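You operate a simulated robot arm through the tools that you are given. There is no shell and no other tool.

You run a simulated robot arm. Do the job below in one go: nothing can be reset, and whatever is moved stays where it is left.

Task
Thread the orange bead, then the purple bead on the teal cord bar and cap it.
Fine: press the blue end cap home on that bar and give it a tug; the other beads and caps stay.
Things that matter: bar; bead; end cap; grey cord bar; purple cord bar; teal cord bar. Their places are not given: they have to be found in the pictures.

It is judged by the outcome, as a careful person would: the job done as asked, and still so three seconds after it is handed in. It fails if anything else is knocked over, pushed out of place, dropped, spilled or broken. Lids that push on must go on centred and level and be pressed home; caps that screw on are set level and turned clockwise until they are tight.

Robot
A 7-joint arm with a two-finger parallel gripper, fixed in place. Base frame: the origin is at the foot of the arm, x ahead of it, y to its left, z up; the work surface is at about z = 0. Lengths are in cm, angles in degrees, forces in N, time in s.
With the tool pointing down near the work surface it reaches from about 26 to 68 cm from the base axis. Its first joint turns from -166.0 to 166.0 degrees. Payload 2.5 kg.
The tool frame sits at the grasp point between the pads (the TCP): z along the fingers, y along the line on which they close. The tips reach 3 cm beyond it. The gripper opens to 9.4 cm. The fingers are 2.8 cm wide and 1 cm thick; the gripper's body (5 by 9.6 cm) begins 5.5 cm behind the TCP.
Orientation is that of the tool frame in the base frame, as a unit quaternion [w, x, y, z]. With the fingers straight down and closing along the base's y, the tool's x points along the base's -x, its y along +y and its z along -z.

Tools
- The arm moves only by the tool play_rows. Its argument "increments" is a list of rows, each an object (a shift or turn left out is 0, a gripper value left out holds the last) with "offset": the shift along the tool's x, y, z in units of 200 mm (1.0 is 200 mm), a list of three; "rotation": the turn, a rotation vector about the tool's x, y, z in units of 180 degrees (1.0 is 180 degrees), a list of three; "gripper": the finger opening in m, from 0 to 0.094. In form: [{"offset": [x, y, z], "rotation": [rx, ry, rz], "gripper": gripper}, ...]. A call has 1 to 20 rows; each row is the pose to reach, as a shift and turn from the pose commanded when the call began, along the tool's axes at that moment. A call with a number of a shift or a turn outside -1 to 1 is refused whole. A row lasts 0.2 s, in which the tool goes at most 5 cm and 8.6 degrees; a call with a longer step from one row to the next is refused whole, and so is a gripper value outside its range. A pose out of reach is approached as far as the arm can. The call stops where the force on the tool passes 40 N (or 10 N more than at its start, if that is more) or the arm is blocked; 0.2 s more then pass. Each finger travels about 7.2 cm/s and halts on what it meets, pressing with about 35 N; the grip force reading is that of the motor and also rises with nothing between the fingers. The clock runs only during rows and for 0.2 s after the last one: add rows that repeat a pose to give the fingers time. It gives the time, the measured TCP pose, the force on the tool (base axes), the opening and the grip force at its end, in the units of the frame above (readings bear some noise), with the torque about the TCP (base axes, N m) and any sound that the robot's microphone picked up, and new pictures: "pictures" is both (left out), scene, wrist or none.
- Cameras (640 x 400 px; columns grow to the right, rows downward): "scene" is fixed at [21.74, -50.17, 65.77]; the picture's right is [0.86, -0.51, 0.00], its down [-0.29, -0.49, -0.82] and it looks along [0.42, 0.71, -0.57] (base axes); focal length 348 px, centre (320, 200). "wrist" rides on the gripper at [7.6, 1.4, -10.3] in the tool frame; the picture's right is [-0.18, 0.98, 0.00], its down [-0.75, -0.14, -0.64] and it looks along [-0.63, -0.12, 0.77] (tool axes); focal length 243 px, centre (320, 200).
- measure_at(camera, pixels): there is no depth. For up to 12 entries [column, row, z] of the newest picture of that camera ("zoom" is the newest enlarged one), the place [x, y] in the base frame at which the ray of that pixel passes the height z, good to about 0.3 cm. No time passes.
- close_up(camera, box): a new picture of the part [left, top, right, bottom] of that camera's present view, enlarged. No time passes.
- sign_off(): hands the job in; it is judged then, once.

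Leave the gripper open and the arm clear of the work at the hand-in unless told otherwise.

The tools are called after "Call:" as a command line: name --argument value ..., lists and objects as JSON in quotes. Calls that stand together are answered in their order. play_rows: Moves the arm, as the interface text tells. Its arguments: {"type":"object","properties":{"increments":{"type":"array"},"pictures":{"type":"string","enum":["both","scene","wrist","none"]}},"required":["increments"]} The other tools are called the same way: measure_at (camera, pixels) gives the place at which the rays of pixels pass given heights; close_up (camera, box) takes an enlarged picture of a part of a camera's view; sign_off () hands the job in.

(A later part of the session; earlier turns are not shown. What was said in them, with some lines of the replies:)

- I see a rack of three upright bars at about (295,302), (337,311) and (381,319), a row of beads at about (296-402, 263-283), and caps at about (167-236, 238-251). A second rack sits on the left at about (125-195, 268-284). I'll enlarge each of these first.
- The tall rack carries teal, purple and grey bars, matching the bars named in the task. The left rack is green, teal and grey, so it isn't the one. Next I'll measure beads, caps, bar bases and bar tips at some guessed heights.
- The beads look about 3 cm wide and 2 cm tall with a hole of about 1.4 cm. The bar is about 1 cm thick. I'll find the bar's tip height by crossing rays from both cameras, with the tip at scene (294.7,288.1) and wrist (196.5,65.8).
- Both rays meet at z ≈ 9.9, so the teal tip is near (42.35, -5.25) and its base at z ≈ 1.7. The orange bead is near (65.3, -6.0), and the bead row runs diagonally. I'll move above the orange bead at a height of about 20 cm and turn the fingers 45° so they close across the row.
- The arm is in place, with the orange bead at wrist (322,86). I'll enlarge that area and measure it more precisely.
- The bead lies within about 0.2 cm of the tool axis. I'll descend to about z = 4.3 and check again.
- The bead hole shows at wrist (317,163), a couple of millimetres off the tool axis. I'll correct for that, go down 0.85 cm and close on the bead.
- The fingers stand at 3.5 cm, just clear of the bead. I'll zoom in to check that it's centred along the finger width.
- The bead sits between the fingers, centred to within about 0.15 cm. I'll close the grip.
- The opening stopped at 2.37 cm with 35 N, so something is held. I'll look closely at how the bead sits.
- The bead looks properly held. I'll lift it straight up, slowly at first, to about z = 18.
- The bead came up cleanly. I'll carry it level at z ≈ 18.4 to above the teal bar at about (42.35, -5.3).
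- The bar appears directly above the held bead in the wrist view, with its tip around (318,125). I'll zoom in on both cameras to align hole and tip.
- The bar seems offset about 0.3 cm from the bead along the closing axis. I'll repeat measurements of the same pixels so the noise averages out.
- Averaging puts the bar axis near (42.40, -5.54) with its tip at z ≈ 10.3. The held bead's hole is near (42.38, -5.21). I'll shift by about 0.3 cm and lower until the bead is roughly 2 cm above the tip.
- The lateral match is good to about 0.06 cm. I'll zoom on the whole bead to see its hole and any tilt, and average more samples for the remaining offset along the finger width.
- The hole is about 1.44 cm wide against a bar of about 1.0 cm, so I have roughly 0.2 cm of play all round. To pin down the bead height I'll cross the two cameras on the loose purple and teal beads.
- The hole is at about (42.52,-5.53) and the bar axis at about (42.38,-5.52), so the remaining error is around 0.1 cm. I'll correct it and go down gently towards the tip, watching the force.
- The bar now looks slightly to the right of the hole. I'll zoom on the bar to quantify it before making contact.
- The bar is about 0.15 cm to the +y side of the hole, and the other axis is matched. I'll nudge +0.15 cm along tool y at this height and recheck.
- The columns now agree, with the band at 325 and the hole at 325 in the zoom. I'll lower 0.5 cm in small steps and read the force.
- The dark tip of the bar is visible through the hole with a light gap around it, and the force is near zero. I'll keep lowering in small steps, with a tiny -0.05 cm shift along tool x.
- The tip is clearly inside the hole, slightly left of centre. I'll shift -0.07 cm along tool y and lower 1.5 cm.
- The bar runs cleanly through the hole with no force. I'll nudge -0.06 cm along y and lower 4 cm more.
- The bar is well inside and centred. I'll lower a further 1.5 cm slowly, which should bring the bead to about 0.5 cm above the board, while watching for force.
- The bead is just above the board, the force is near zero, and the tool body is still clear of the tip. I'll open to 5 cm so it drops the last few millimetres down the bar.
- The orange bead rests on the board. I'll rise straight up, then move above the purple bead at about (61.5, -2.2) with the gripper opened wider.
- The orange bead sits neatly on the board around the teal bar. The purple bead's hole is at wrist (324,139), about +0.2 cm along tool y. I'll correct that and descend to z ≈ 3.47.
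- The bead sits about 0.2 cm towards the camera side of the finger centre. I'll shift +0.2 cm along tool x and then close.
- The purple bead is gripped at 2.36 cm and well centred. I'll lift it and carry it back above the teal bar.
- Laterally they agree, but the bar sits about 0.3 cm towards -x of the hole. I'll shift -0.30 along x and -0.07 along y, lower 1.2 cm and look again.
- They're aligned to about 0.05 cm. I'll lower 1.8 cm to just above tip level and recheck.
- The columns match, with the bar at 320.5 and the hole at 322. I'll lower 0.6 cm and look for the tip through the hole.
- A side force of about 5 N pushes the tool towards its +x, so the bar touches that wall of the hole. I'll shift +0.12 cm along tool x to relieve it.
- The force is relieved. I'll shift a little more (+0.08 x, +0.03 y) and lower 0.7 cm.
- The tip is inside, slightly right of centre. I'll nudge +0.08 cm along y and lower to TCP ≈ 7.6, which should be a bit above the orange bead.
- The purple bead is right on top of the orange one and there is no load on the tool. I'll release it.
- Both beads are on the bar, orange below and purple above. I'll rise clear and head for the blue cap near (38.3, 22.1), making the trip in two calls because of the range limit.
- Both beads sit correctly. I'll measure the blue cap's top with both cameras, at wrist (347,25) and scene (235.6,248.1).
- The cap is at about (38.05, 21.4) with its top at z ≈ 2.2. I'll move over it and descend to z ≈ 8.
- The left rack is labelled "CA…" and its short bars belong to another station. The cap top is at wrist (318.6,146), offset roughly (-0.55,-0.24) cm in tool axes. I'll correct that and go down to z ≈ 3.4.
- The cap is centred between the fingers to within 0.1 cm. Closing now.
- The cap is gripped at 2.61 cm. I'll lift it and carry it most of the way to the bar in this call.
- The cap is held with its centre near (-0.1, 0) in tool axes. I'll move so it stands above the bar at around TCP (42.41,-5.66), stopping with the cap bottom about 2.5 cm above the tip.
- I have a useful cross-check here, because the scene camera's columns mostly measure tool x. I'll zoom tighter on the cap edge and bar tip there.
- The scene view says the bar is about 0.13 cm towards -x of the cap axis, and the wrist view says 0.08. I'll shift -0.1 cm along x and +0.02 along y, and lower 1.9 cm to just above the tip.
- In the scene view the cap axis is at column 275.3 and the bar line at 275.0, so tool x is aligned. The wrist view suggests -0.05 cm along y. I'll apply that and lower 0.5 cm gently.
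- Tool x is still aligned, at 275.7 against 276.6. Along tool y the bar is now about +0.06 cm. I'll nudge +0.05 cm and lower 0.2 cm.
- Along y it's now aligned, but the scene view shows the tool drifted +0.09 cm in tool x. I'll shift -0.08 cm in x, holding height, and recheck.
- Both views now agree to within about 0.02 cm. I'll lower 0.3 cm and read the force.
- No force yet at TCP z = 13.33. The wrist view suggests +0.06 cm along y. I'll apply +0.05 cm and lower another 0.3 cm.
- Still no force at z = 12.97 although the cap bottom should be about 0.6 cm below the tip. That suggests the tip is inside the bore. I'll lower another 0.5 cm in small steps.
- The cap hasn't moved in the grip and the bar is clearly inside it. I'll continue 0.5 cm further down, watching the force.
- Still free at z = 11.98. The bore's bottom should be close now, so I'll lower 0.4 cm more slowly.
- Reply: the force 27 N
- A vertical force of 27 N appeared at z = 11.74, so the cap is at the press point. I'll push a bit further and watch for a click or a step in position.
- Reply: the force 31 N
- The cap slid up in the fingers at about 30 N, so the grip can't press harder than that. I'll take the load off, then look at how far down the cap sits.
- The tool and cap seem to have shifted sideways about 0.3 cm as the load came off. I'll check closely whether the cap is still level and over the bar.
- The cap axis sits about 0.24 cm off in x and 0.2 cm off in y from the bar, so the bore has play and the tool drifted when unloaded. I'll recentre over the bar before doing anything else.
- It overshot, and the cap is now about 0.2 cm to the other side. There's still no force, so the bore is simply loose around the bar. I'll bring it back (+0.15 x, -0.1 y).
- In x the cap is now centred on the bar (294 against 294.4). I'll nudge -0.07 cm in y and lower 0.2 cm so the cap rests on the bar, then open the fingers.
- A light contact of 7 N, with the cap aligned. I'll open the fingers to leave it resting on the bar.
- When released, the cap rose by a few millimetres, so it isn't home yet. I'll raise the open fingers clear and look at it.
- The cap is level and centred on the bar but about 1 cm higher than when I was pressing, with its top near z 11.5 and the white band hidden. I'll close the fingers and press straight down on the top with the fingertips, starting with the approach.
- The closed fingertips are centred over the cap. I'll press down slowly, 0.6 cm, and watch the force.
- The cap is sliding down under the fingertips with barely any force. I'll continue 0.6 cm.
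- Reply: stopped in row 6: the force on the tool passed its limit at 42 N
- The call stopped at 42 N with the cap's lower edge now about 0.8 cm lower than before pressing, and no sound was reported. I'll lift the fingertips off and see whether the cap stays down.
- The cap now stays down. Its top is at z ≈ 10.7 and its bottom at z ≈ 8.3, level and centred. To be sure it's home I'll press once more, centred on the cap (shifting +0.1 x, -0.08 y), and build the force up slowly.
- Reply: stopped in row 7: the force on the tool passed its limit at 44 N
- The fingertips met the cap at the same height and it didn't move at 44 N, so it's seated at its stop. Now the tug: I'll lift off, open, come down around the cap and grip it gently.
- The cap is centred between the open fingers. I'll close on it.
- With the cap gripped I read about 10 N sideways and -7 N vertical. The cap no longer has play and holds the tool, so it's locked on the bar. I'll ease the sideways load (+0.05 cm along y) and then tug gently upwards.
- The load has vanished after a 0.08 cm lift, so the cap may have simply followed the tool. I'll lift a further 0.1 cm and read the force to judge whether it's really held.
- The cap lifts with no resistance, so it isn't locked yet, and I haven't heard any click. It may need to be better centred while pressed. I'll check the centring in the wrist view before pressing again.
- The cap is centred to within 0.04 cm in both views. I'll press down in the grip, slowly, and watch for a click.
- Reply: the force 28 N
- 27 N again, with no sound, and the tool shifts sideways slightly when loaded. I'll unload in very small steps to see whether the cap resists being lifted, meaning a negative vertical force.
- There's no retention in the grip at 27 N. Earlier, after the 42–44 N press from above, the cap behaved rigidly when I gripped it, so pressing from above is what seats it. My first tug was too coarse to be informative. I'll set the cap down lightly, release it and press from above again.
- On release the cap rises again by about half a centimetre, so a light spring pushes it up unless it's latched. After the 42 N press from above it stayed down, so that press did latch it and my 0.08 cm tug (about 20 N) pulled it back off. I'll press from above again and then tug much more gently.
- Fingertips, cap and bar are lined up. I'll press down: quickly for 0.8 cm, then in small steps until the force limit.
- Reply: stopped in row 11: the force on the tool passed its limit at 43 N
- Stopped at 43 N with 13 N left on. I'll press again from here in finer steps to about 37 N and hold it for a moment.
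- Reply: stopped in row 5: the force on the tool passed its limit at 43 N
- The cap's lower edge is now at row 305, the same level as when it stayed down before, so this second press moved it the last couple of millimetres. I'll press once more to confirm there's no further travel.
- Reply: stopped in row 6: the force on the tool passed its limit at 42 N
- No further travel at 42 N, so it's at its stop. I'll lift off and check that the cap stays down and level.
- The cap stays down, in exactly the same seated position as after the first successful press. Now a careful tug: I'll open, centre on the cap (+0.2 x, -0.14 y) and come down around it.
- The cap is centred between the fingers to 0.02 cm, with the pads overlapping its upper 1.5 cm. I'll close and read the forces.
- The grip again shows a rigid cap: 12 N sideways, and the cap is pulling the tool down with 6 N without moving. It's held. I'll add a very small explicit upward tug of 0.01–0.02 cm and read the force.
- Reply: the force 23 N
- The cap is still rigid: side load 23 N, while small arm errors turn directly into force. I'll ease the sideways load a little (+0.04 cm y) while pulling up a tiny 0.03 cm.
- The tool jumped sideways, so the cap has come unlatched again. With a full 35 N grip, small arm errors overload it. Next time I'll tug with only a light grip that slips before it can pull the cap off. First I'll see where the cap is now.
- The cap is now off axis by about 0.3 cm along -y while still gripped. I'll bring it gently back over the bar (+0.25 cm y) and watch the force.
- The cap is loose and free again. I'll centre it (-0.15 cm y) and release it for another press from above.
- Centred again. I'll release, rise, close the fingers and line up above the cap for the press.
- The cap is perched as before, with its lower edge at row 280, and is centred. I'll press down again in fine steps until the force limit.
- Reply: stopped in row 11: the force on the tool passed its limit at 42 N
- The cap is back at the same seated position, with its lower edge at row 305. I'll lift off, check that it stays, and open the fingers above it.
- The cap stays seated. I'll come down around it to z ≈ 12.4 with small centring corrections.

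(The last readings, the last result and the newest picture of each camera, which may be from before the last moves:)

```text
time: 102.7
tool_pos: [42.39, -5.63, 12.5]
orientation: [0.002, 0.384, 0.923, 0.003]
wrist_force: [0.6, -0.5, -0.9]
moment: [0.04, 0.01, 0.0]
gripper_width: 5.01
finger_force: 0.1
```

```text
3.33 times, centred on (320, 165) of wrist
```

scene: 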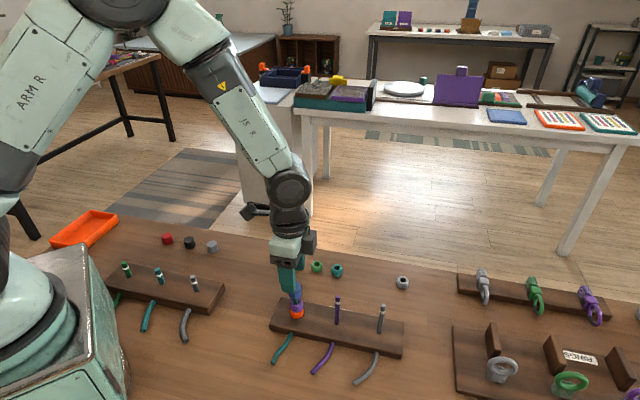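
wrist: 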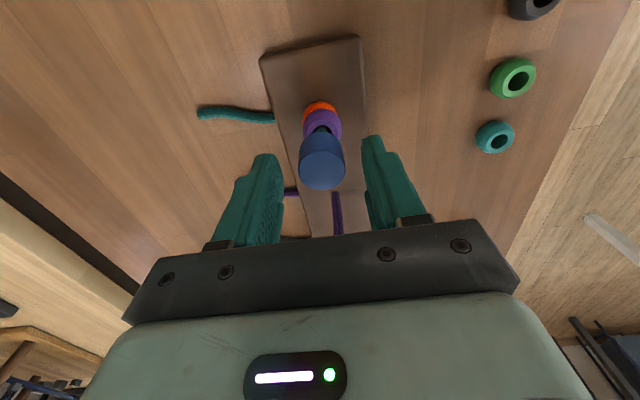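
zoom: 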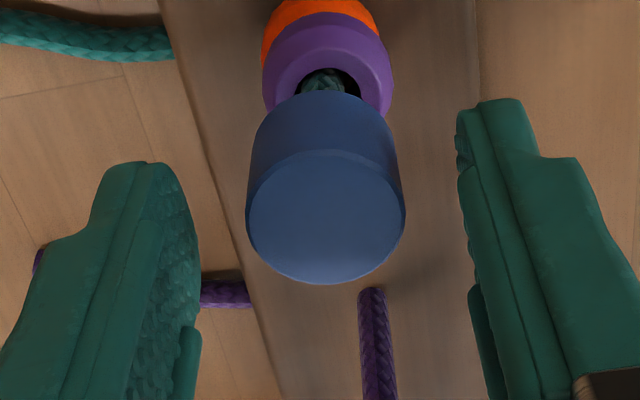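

The cap is slightly to the +y side. I'll nudge +0.05 cm, then close in small increments and watch the grip force for a light touch.

Call:
play_rows --increments '[{"offset": [0, 0.0025, 0], "gripper": 0.035}, {"offset": [0, 0.0025, 0], "gripper": 0.03}, {"offset": [0, 0.0025, 0], "gripper": 0.029}, {"offset": [0, 0.0025, 0], "gripper": 0.029}]' --pictures "wrist"

Call:
close_up --camera "wrist" --box '[270, 120, 370, 205]'

```text
time: 103.7
tool_pos: [42.34, -5.64, 12.46]
orientation: [0.002, 0.384, 0.923, 0.002]
wrist_force: [0.4, 0.0, 0.2]
moment: [-0.02, 0.01, 0.0]
gripper_width: 2.91
finger_force: 0.1
```

wrist: 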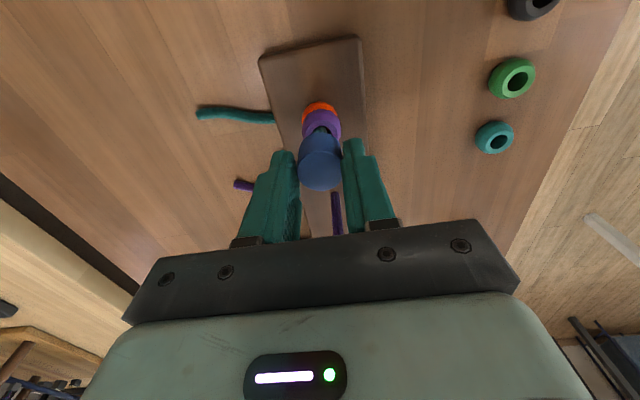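

```text
4.71 times, centred on (320, 162) of wrist
```

zoom: 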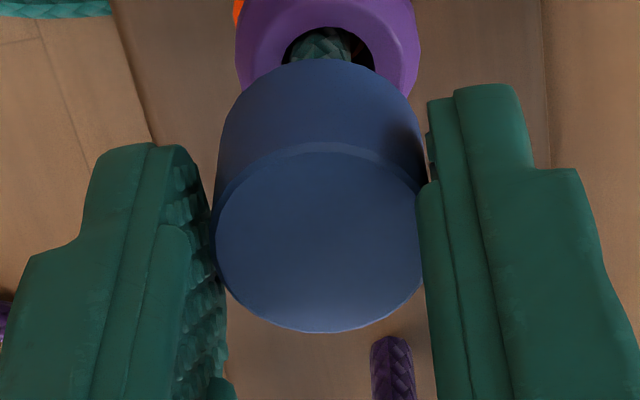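

No contact at 2.91 cm and the cap is centred. I'll close a little more, in steps to 2.7 cm.

Call:
play_rows --increments '[{"offset": [0, 0, 0], "gripper": 0.028}, {"offset": [0, 0, 0], "gripper": 0.0275}, {"offset": [0, 0, 0], "gripper": 0.0275}]' --pictures "none"

Call:
play_rows --increments '[{"offset": [0, 0, 0], "gripper": 0.027}, {"offset": [0, 0, 0], "gripper": 0.027}]' --pictures "none"

Call:
play_rows --increments '[{"offset": [0, 0, 0], "gripper": 0.0265}, {"offset": [0, 0, 0], "gripper": 0.0265}]' --pictures "wrist"

```text
time: 104.5
tool_pos: [42.45, -5.65, 12.38]
orientation: [0.003, 0.384, 0.923, 0.003]
wrist_force: [0.2, 0.3, -0.7]
moment: [0.01, -0.01, 0.0]
gripper_width: 2.81
finger_force: 0.0
```

```text
time: 105.1
tool_pos: [42.4, -5.63, 12.38]
orientation: [0.003, 0.384, 0.923, 0.003]
wrist_force: [0.9, 2.0, 0.4]
moment: [0.0, -0.02, 0.0]
gripper_width: 2.79
finger_force: 0.5
```

```text
time: 105.7
tool_pos: [42.25, -5.65, 12.39]
orientation: [0.002, 0.382, 0.924, 0.003]
wrist_force: [2.0, 1.6, -0.7]
moment: [0.05, -0.08, -0.02]
gripper_width: 2.73
finger_force: 5.5
```

wrist: 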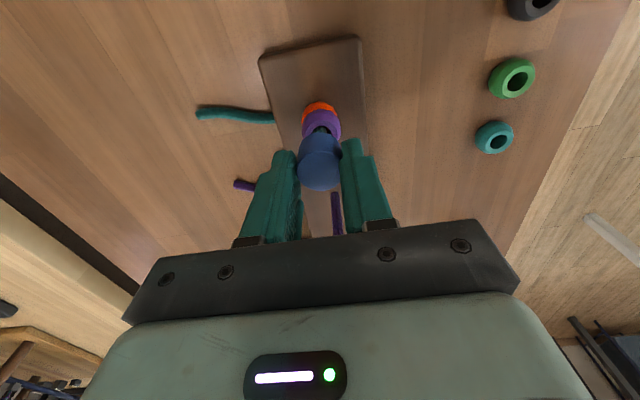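

A light 5.5 N grip with almost no side load, so at most about 5 N of pull can be transmitted. I'll tug upwards 0.06 cm and read.

Call:
play_rows --increments '[{"offset": [0, 0, -0.001]}, {"offset": [0, 0, -0.002]}, {"offset": [0, 0, -0.003]}]' --pictures "scene"

Call:
close_up --camera "scene" --box '[268, 265, 328, 310]'

```text
time: 106.5
tool_pos: [42.32, -5.8, 12.46]
orientation: [0.004, 0.383, 0.924, 0.003]
wrist_force: [3.8, 2.3, -0.6]
moment: [0.05, -0.08, -0.02]
gripper_width: 2.9
finger_force: 1.5
```

scene: 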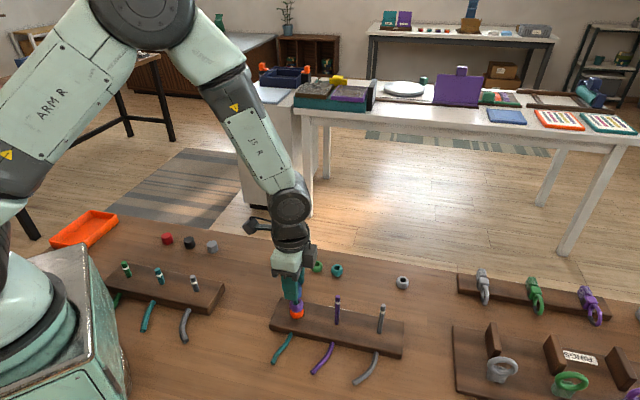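

```text
8.89 times, centred on (298, 288) of scene
```

zoom: 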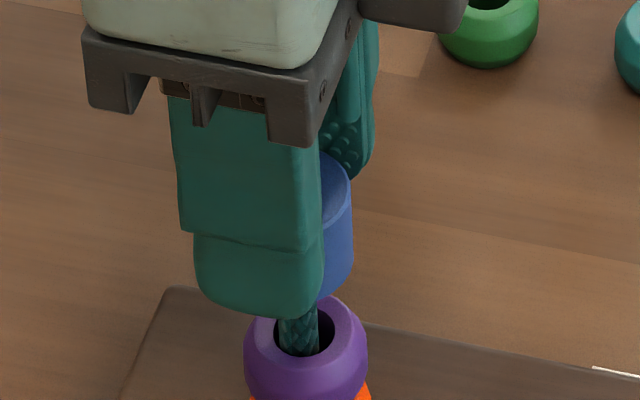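

The cap is still seated but the pull was tiny. I'll grip slightly more firmly at 2.6 cm and pull up 0.2 cm so that the fingers slip on it.

Call:
play_rows --increments '[{"offset": [0, 0, 0], "gripper": 0.0262}, {"offset": [0, 0, 0], "gripper": 0.0262}]' --pictures "none"

Call:
play_rows --increments '[{"offset": [0, 0, -0.002]}, {"offset": [0, 0, -0.004]}]' --pictures "scene"

Call:
close_up --camera "scene" --box '[268, 265, 328, 310]'

```text
time: 107.1
tool_pos: [42.26, -5.67, 12.38]
orientation: [0.003, 0.383, 0.924, 0.002]
wrist_force: [4.4, 1.2, -0.2]
moment: [0.07, -0.1, -0.02]
gripper_width: 2.89
finger_force: 2.0
```

```text
time: 107.7
tool_pos: [42.23, -5.73, 12.63]
orientation: [0.003, 0.384, 0.923, 0.003]
wrist_force: [4.2, 2.0, -1.5]
moment: [0.09, -0.11, 0.0]
gripper_width: 2.89
finger_force: 1.4
```

scene: 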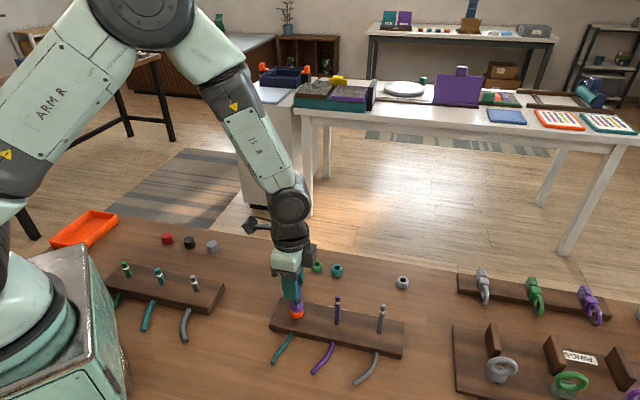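

```text
8.89 times, centred on (298, 288) of scene
```

zoom: 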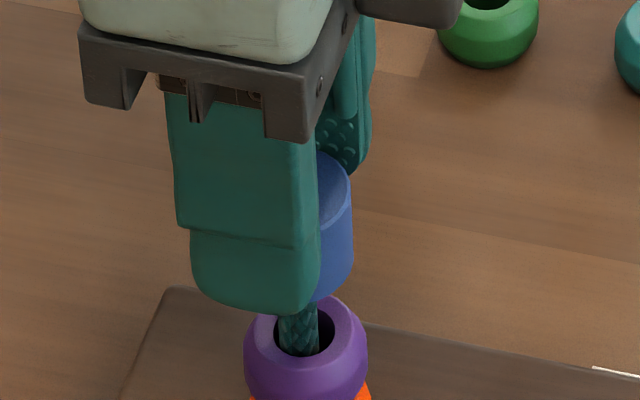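

Only one finger is touching because the tool drifted a bit in y. I'll recentre +0.08 cm, take up the light grip again and tug.

Call:
play_rows --increments '[{"offset": [-0.003, 0.004, 0.004], "gripper": 0.029}, {"offset": [-0.003, 0.004, 0.004], "gripper": 0.029}, {"offset": [-0.003, 0.004, 0.004], "gripper": 0.0265}, {"offset": [-0.003, 0.004, 0.004], "gripper": 0.0265}]' --pictures "wrist"

Call:
close_up --camera "wrist" --box '[270, 120, 370, 205]'

```text
time: 108.7
tool_pos: [42.35, -5.59, 12.54]
orientation: [0.002, 0.383, 0.924, 0.002]
wrist_force: [-1.2, -0.6, 0.7]
moment: [-0.01, 0.0, 0.0]
gripper_width: 2.74
finger_force: 1.1
```

wrist: 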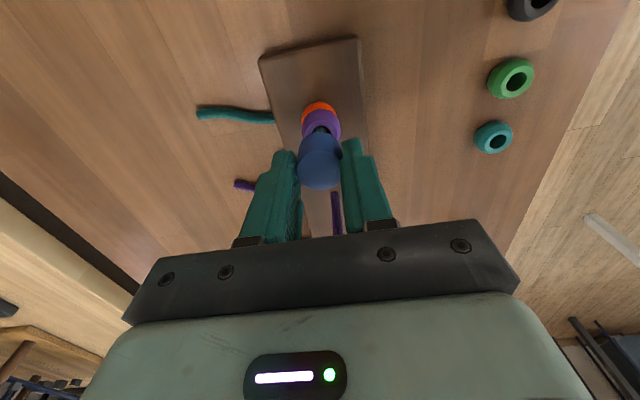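

```text
4.71 times, centred on (320, 162) of wrist
```

zoom: 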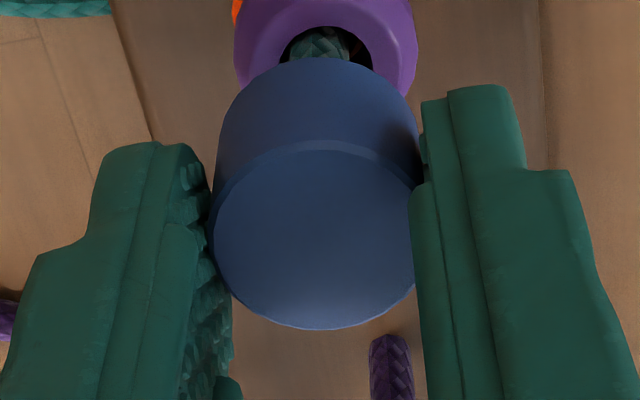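

Both pads touch now and the side load is near zero. I'll tighten slightly, then tug.

Call:
play_rows --increments '[{"offset": [0, 0, 0], "gripper": 0.0258}, {"offset": [0, 0, 0], "gripper": 0.0258}]' --pictures "none"

Call:
play_rows --increments '[{"offset": [0, 0, -0.002]}, {"offset": [0, 0, -0.005]}]' --pictures "scene"

Call:
close_up --camera "scene" --box '[268, 265, 328, 310]'

```text
time: 109.3
tool_pos: [42.4, -5.68, 12.54]
orientation: [0.002, 0.383, 0.924, 0.003]
wrist_force: [-1.6, -0.8, 0.4]
moment: [0.0, 0.03, 0.04]
gripper_width: 2.68
finger_force: 6.2
```

```text
time: 109.9
tool_pos: [42.35, -5.65, 12.46]
orientation: [0.002, 0.384, 0.923, 0.003]
wrist_force: [0.9, -1.2, -2.0]
moment: [-0.04, -0.01, 0.0]
gripper_width: 2.68
finger_force: 18.4
```

scene: 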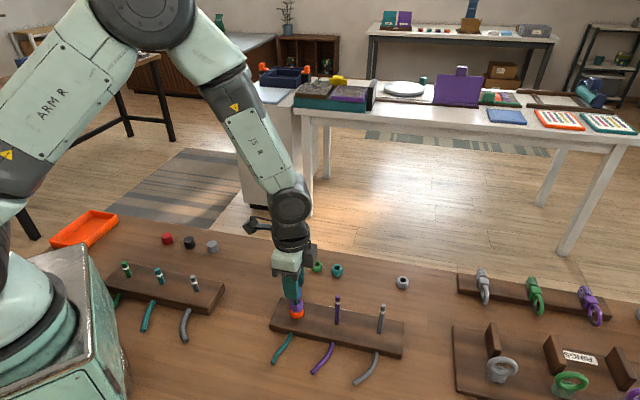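

```text
8.89 times, centred on (298, 288) of scene
```

zoom: 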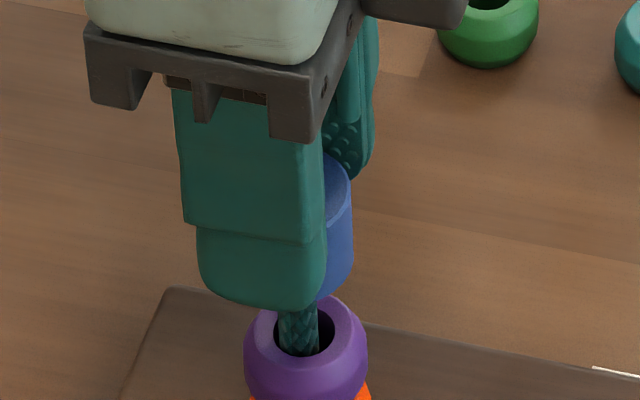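

The cap is still seated, with a pull of 2 N so far. I'll pull up another 0.03 cm for a firmer tug.

Call:
play_rows --increments '[{"offset": [0, 0, -0.0008]}, {"offset": [0, 0, -0.0015]}]' --pictures "scene"

Call:
close_up --camera "scene" --box '[268, 265, 328, 310]'

```text
time: 110.5
tool_pos: [42.48, -5.58, 12.6]
orientation: [0.002, 0.384, 0.923, 0.002]
wrist_force: [-2.6, -2.9, -1.7]
moment: [-0.07, 0.06, -0.02]
gripper_width: 2.78
finger_force: 1.3
```

scene: 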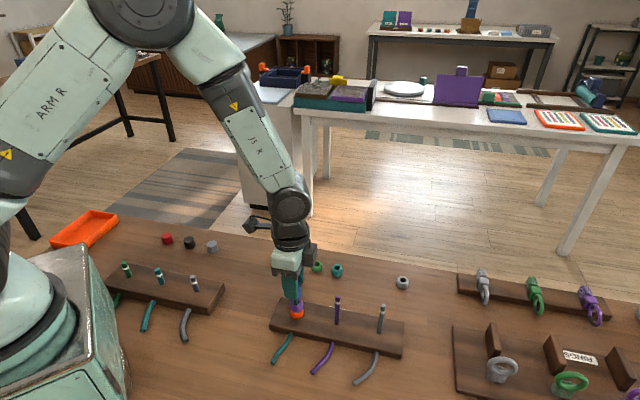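

```text
8.89 times, centred on (298, 288) of scene
```

zoom: 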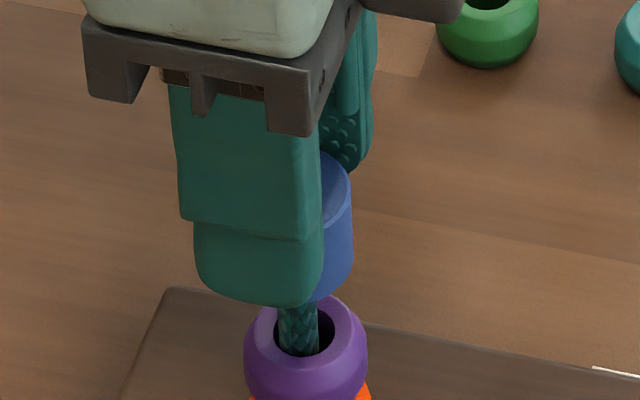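

The cap hasn't moved and the fingers slipped up it as intended. One cleaner tug: I'll recentre (-0.05 cm y), take a light grip, and pull up 0.2 cm in one go so the pull rises to the slip limit of around 5–6 N.

Call:
play_rows --increments '[{"offset": [0, -0.0025, 0.008], "gripper": 0.029}, {"offset": [0, -0.0025, 0.008], "gripper": 0.029}, {"offset": [0, -0.0025, 0.008], "gripper": 0.0258}, {"offset": [0, -0.0025, 0.008], "gripper": 0.0258}]' --pictures "none"

Call:
play_rows --increments '[{"offset": [0, 0, -0.003]}]' --pictures "none"

Call:
play_rows --increments '[{"offset": [0, 0, -0.004]}]' --pictures "scene"

Call:
close_up --camera "scene" --box '[268, 265, 328, 310]'

```text
time: 111.5
tool_pos: [42.39, -5.64, 12.38]
orientation: [0.002, 0.384, 0.923, 0.003]
wrist_force: [-1.6, -1.5, 0.8]
moment: [-0.04, 0.06, 0.0]
gripper_width: 2.69
finger_force: 1.7
```

```text
time: 111.9
tool_pos: [42.34, -5.45, 12.56]
orientation: [0.003, 0.384, 0.923, 0.003]
wrist_force: [0.5, -1.6, -1.5]
moment: [-0.07, -0.02, -0.02]
gripper_width: 2.73
finger_force: 5.6
```

```text
time: 112.3
tool_pos: [42.33, -5.48, 12.71]
orientation: [0.002, 0.383, 0.924, 0.002]
wrist_force: [-0.4, 1.6, -2.2]
moment: [0.07, 0.03, 0.0]
gripper_width: 2.73
finger_force: 6.2
```

scene: 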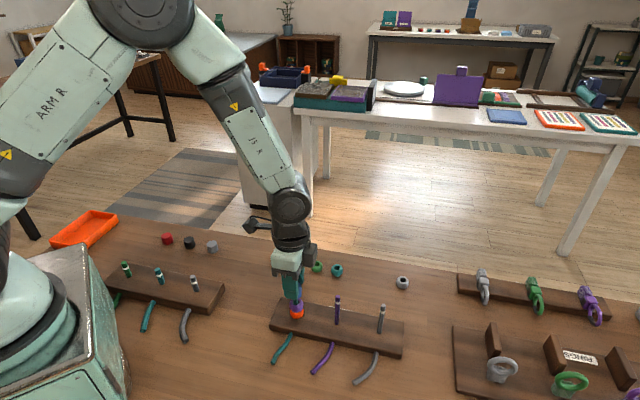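

```text
8.89 times, centred on (298, 288) of scene
```

zoom: 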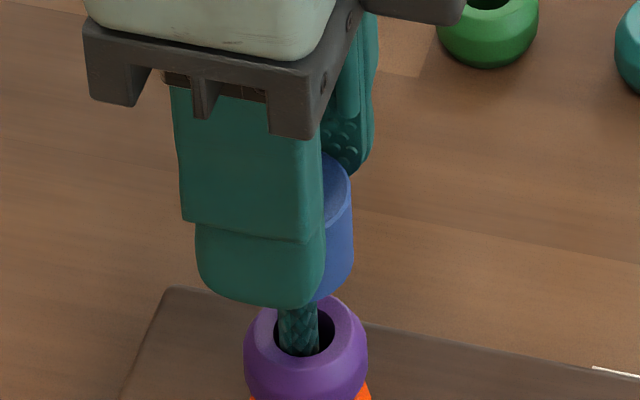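

The cap holds at 2.2 N. I'll continue the pull another 0.1 cm with the same light grip.

Call:
play_rows --increments '[{"offset": [0, 0, -0.005], "gripper": 0.0255}]' --pictures "none"

Call:
play_rows --increments '[{"offset": [0, 0, -0.003]}]' --pictures "scene"

Call:
close_up --camera "scene" --box '[268, 265, 328, 310]'

```text
time: 112.7
tool_pos: [42.43, -5.6, 12.83]
orientation: [0.003, 0.383, 0.924, 0.003]
wrist_force: [2.9, 3.3, -1.1]
moment: [0.08, -0.02, 0.03]
gripper_width: 2.73
finger_force: 6.4
```

```text
time: 113.1
tool_pos: [42.38, -5.64, 12.87]
orientation: [0.003, 0.384, 0.923, 0.003]
wrist_force: [2.7, 2.0, -1.3]
moment: [0.05, -0.04, 0.02]
gripper_width: 2.79
finger_force: 1.9
```

scene: 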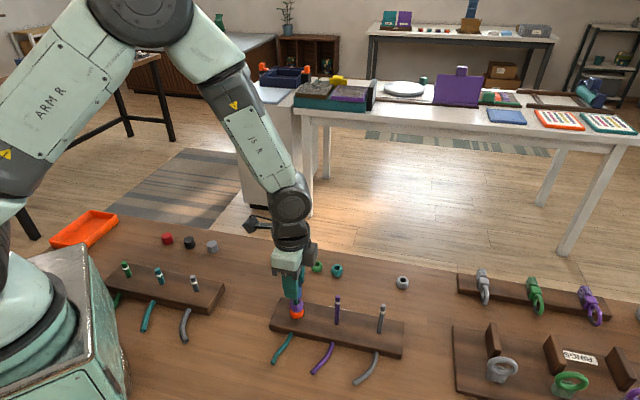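

```text
8.89 times, centred on (298, 288) of scene
```

zoom: 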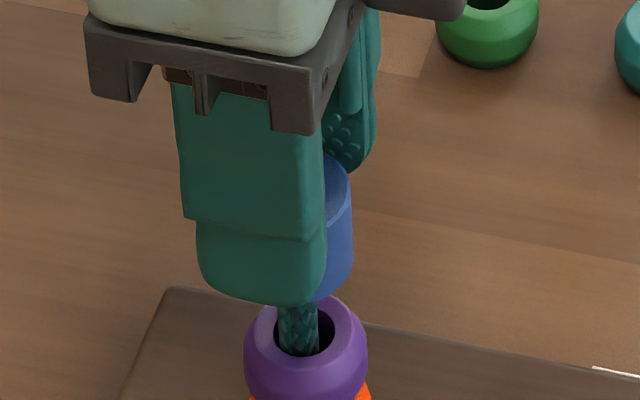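

The cap is still seated after the fingers slid half a centimetre up it. I'd like one slightly firmer tug, closer to 4–5 N. I'll go back down, recentre (+0.04 cm y), and take a somewhat firmer but still limited grip.

Call:
play_rows --increments '[{"offset": [0, 0.002, 0.01], "gripper": 0.0295}, {"offset": [0, 0.002, 0.022], "gripper": 0.0295}, {"offset": [0, 0.002, 0.022], "gripper": 0.0265}, {"offset": [0, 0.002, 0.022], "gripper": 0.0265}]' --pictures "none"

Call:
play_rows --increments '[{"offset": [0, 0, 0], "gripper": 0.0252}, {"offset": [0, 0, 0], "gripper": 0.0252}]' --pictures "wrist"

Call:
close_up --camera "scene" --box '[268, 265, 328, 310]'

```text
time: 114.1
tool_pos: [42.42, -5.62, 12.44]
orientation: [0.002, 0.384, 0.923, 0.004]
wrist_force: [-0.8, -1.1, 0.5]
moment: [-0.04, 0.02, -0.01]
gripper_width: 2.75
finger_force: 1.6
```

```text
time: 114.7
tool_pos: [42.42, -5.69, 12.34]
orientation: [0.002, 0.384, 0.923, 0.003]
wrist_force: [-2.1, -2.0, -0.3]
moment: [-0.09, 0.04, -0.02]
gripper_width: 2.67
finger_force: 1.5
```

wrist: 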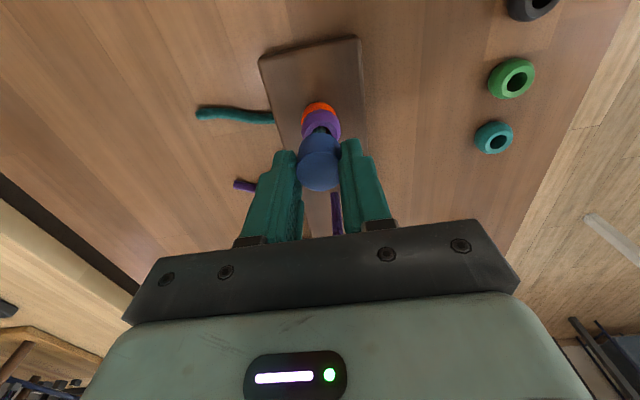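

```text
8.89 times, centred on (298, 288) of scene
```

zoom: 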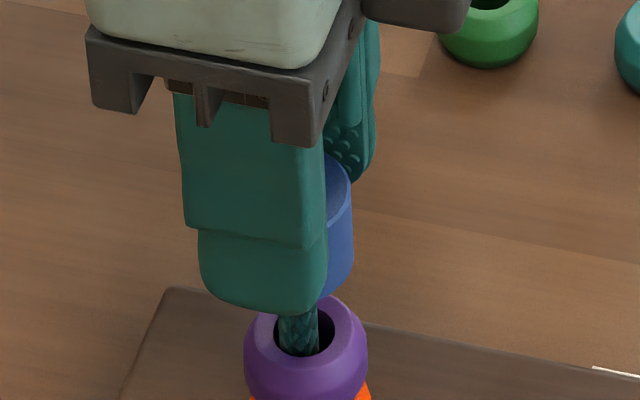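

The side load is small (-3 N in y). I'll recentre -0.03 cm and tighten a bit more.

Call:
play_rows --increments '[{"offset": [0, -0.0015, 0], "gripper": 0.0248}, {"offset": [0, -0.0015, 0], "gripper": 0.0248}]' --pictures "none"

Call:
play_rows --increments '[{"offset": [0, 0, -0.002]}]' --pictures "none"

Call:
play_rows --increments '[{"offset": [0, 0, -0.002]}]' --pictures "scene"

Call:
close_up --camera "scene" --box '[268, 265, 328, 310]'

```text
time: 115.3
tool_pos: [42.44, -5.64, 12.47]
orientation: [0.001, 0.383, 0.924, 0.002]
wrist_force: [-3.1, -1.0, 1.5]
moment: [-0.03, 0.07, -0.02]
gripper_width: 2.7
finger_force: 1.5
```

```text
time: 115.7
tool_pos: [42.35, -5.72, 12.52]
orientation: [0.002, 0.383, 0.924, 0.003]
wrist_force: [-3.4, -0.3, 1.0]
moment: [-0.01, 0.05, -0.06]
gripper_width: 2.69
finger_force: 12.8
```

```text
time: 116.1
tool_pos: [42.47, -5.65, 12.46]
orientation: [0.002, 0.382, 0.924, 0.003]
wrist_force: [0.8, -0.3, -4.3]
moment: [-0.04, 0.03, 0.05]
gripper_width: 2.64
finger_force: 25.1
```

scene: 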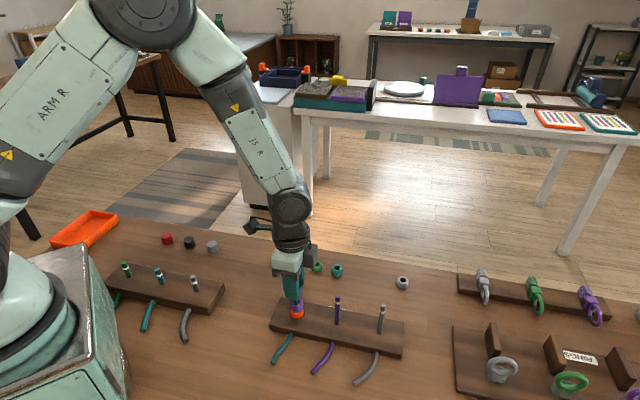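

```text
8.89 times, centred on (298, 288) of scene
```

zoom: 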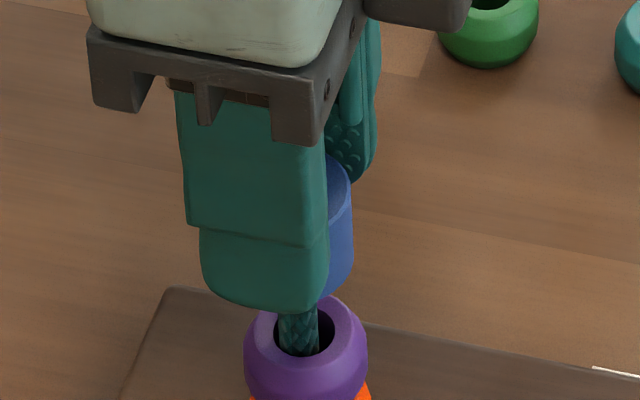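

A clean 4.3 N upward pull with hardly any side load, and the cap stays exactly in place. That's the tug done. I'll open the fingers and check the cap is unmoved.

Call:
play_rows --increments '[{"offset": [0, 0, 0], "gripper": 0.028}, {"offset": [0, 0, 0], "gripper": 0.05}, {"offset": [0, 0, 0], "gripper": 0.05}, {"offset": [0, 0, -0.05]}, {"offset": [0, 0, -0.15]}, {"offset": [0, 0, -0.3]}, {"offset": [0, 0, -0.3]}]'

Call:
close_up --camera "scene" --box '[268, 265, 328, 310]'

Call:
close_up --camera "wrist" --box '[270, 80, 370, 165]'

```text
time: 117.7
tool_pos: [42.51, -5.52, 18.62]
orientation: [0.003, 0.383, 0.924, 0.002]
wrist_force: [0.0, -0.8, 0.5]
moment: [0.04, -0.01, -0.02]
gripper_width: 5.01
finger_force: 0.1
```

scene: 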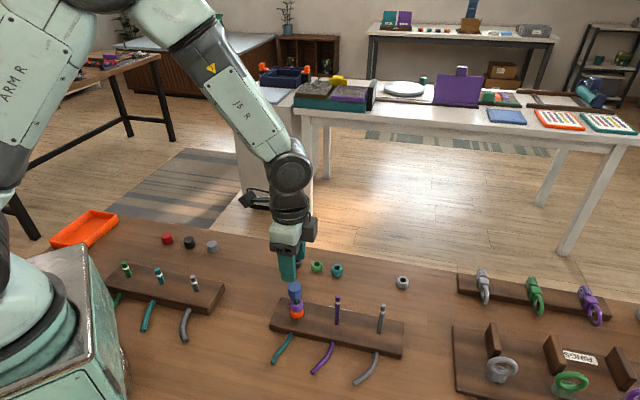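
wrist: 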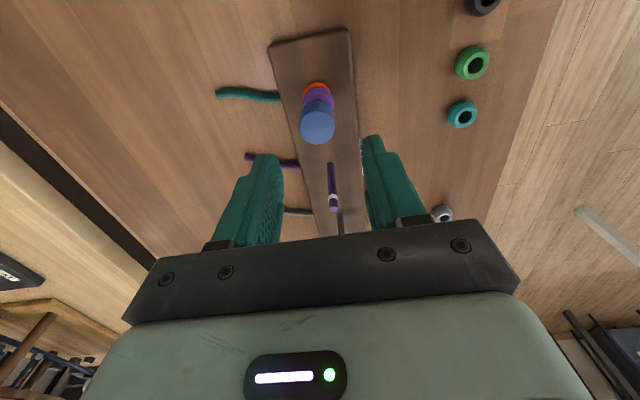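

```text
8.89 times, centred on (298, 288) of scene
```

zoom: 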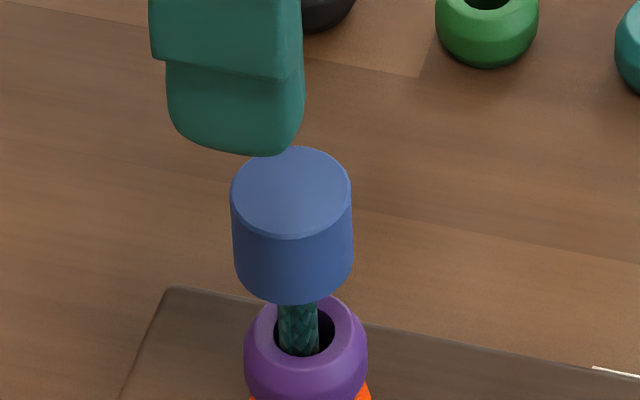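

```text
4.71 times, centred on (320, 122) of wrist
```

zoom: 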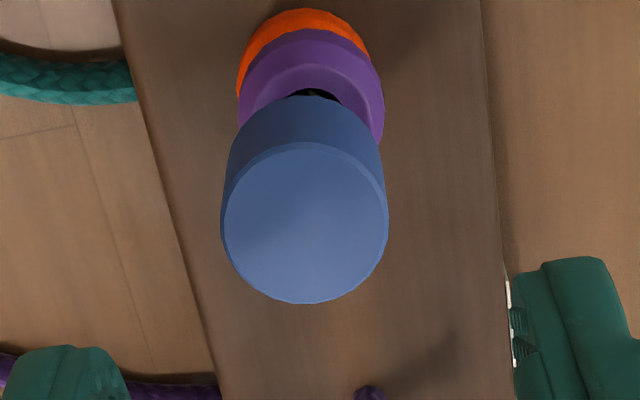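

The cap is unmoved after release: level, centred and at the same seated height, with both beads below it. I'll take the arm up and away to clear the work.

Call:
play_rows --increments '[{"offset": [0, 0, -0.15]}, {"offset": [0, 0, -0.35]}, {"offset": [0, 0, -0.55]}, {"offset": [0, 0, -0.75]}, {"offset": [0.12, 0.12, -0.85]}, {"offset": [0.26, 0.26, -0.9]}, {"offset": [0.4, 0.4, -0.9]}, {"offset": [0.5, 0.5, -0.9], "gripper": 0.09}, {"offset": [0.5, 0.5, -0.9]}, {"offset": [0.5, 0.5, -0.9]}]'

Call:
close_up --camera "scene" --box '[268, 265, 328, 310]'

Call:
close_up --camera "scene" --box '[90, 220, 430, 390]'

```text
time: 119.9
tool_pos: [41.98, 8.52, 36.39]
orientation: [0.003, 0.383, 0.924, 0.003]
wrist_force: [0.2, -0.2, -0.5]
moment: [0.02, 0.02, -0.02]
gripper_width: 8.99
finger_force: 0.1
```

scene: 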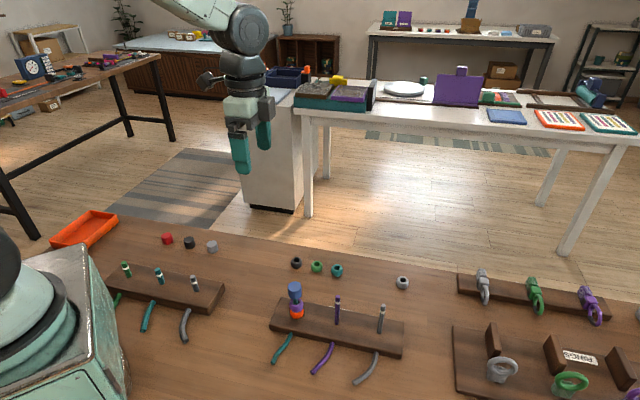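
wrist: 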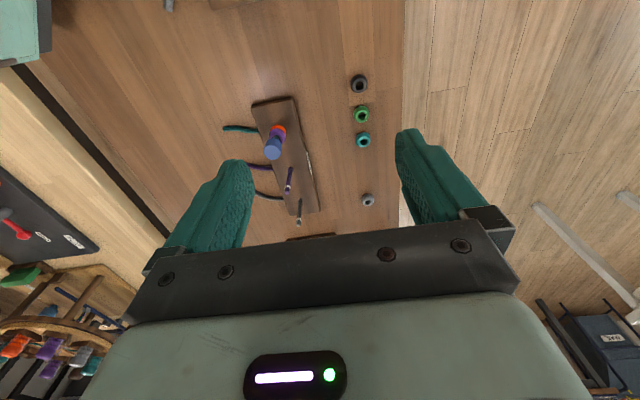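

```text
8.89 times, centred on (298, 288) of scene
```

zoom: 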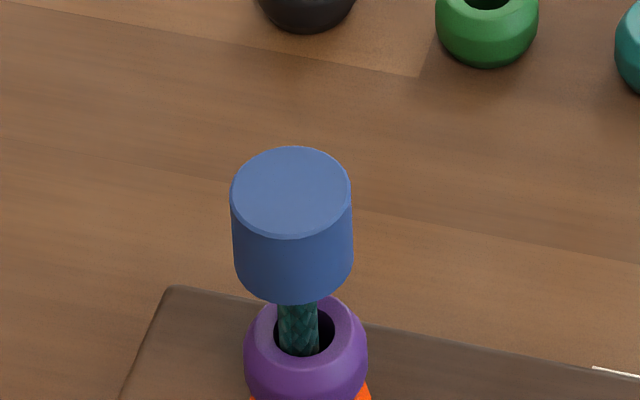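

```text
1.88 times, centred on (260, 305) of scene
```

zoom: 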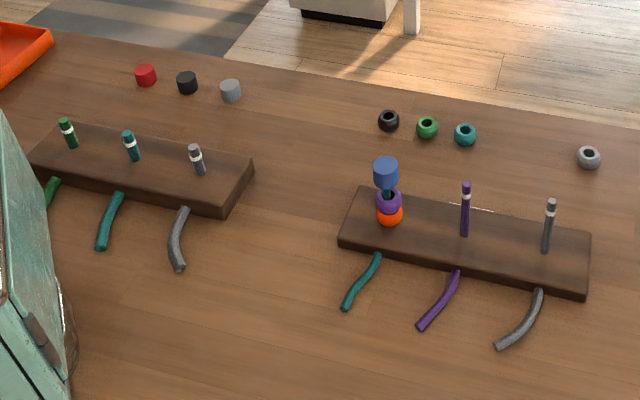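

The orange bead, purple bead and blue cap are on the teal bar, and the cap is in the same spot two seconds later. The other beads, caps and racks are where they started. The gripper is open and the arm is clear, so I'm handing the job in.

Call:
sign_off

```text
The job is handed in.
```

The orange bead, then the purple bead, are threaded on the teal cord bar, and the blue end cap is pressed on top of them. I've handed the job in.

- **Pressing the cap:** It only stayed down after I pressed on it from above with the closed fingertips at about 42 N. Pressing it from within the grip, at up to about 30 N, didn't hold. I never heard a click, so I judged it home because it stopped moving and sat at the same height after each press.
- **The tug:** The cap came loose twice when I pulled on it in a full-strength grip, and I pressed it back home each time. In its final position it held a measured upward pull of 4.3 N without moving. A clearly stronger pull may take it off.
- **Everything else:** In the last pictures the other beads, caps and racks are where they started. The gripper is open and the arm is clear.
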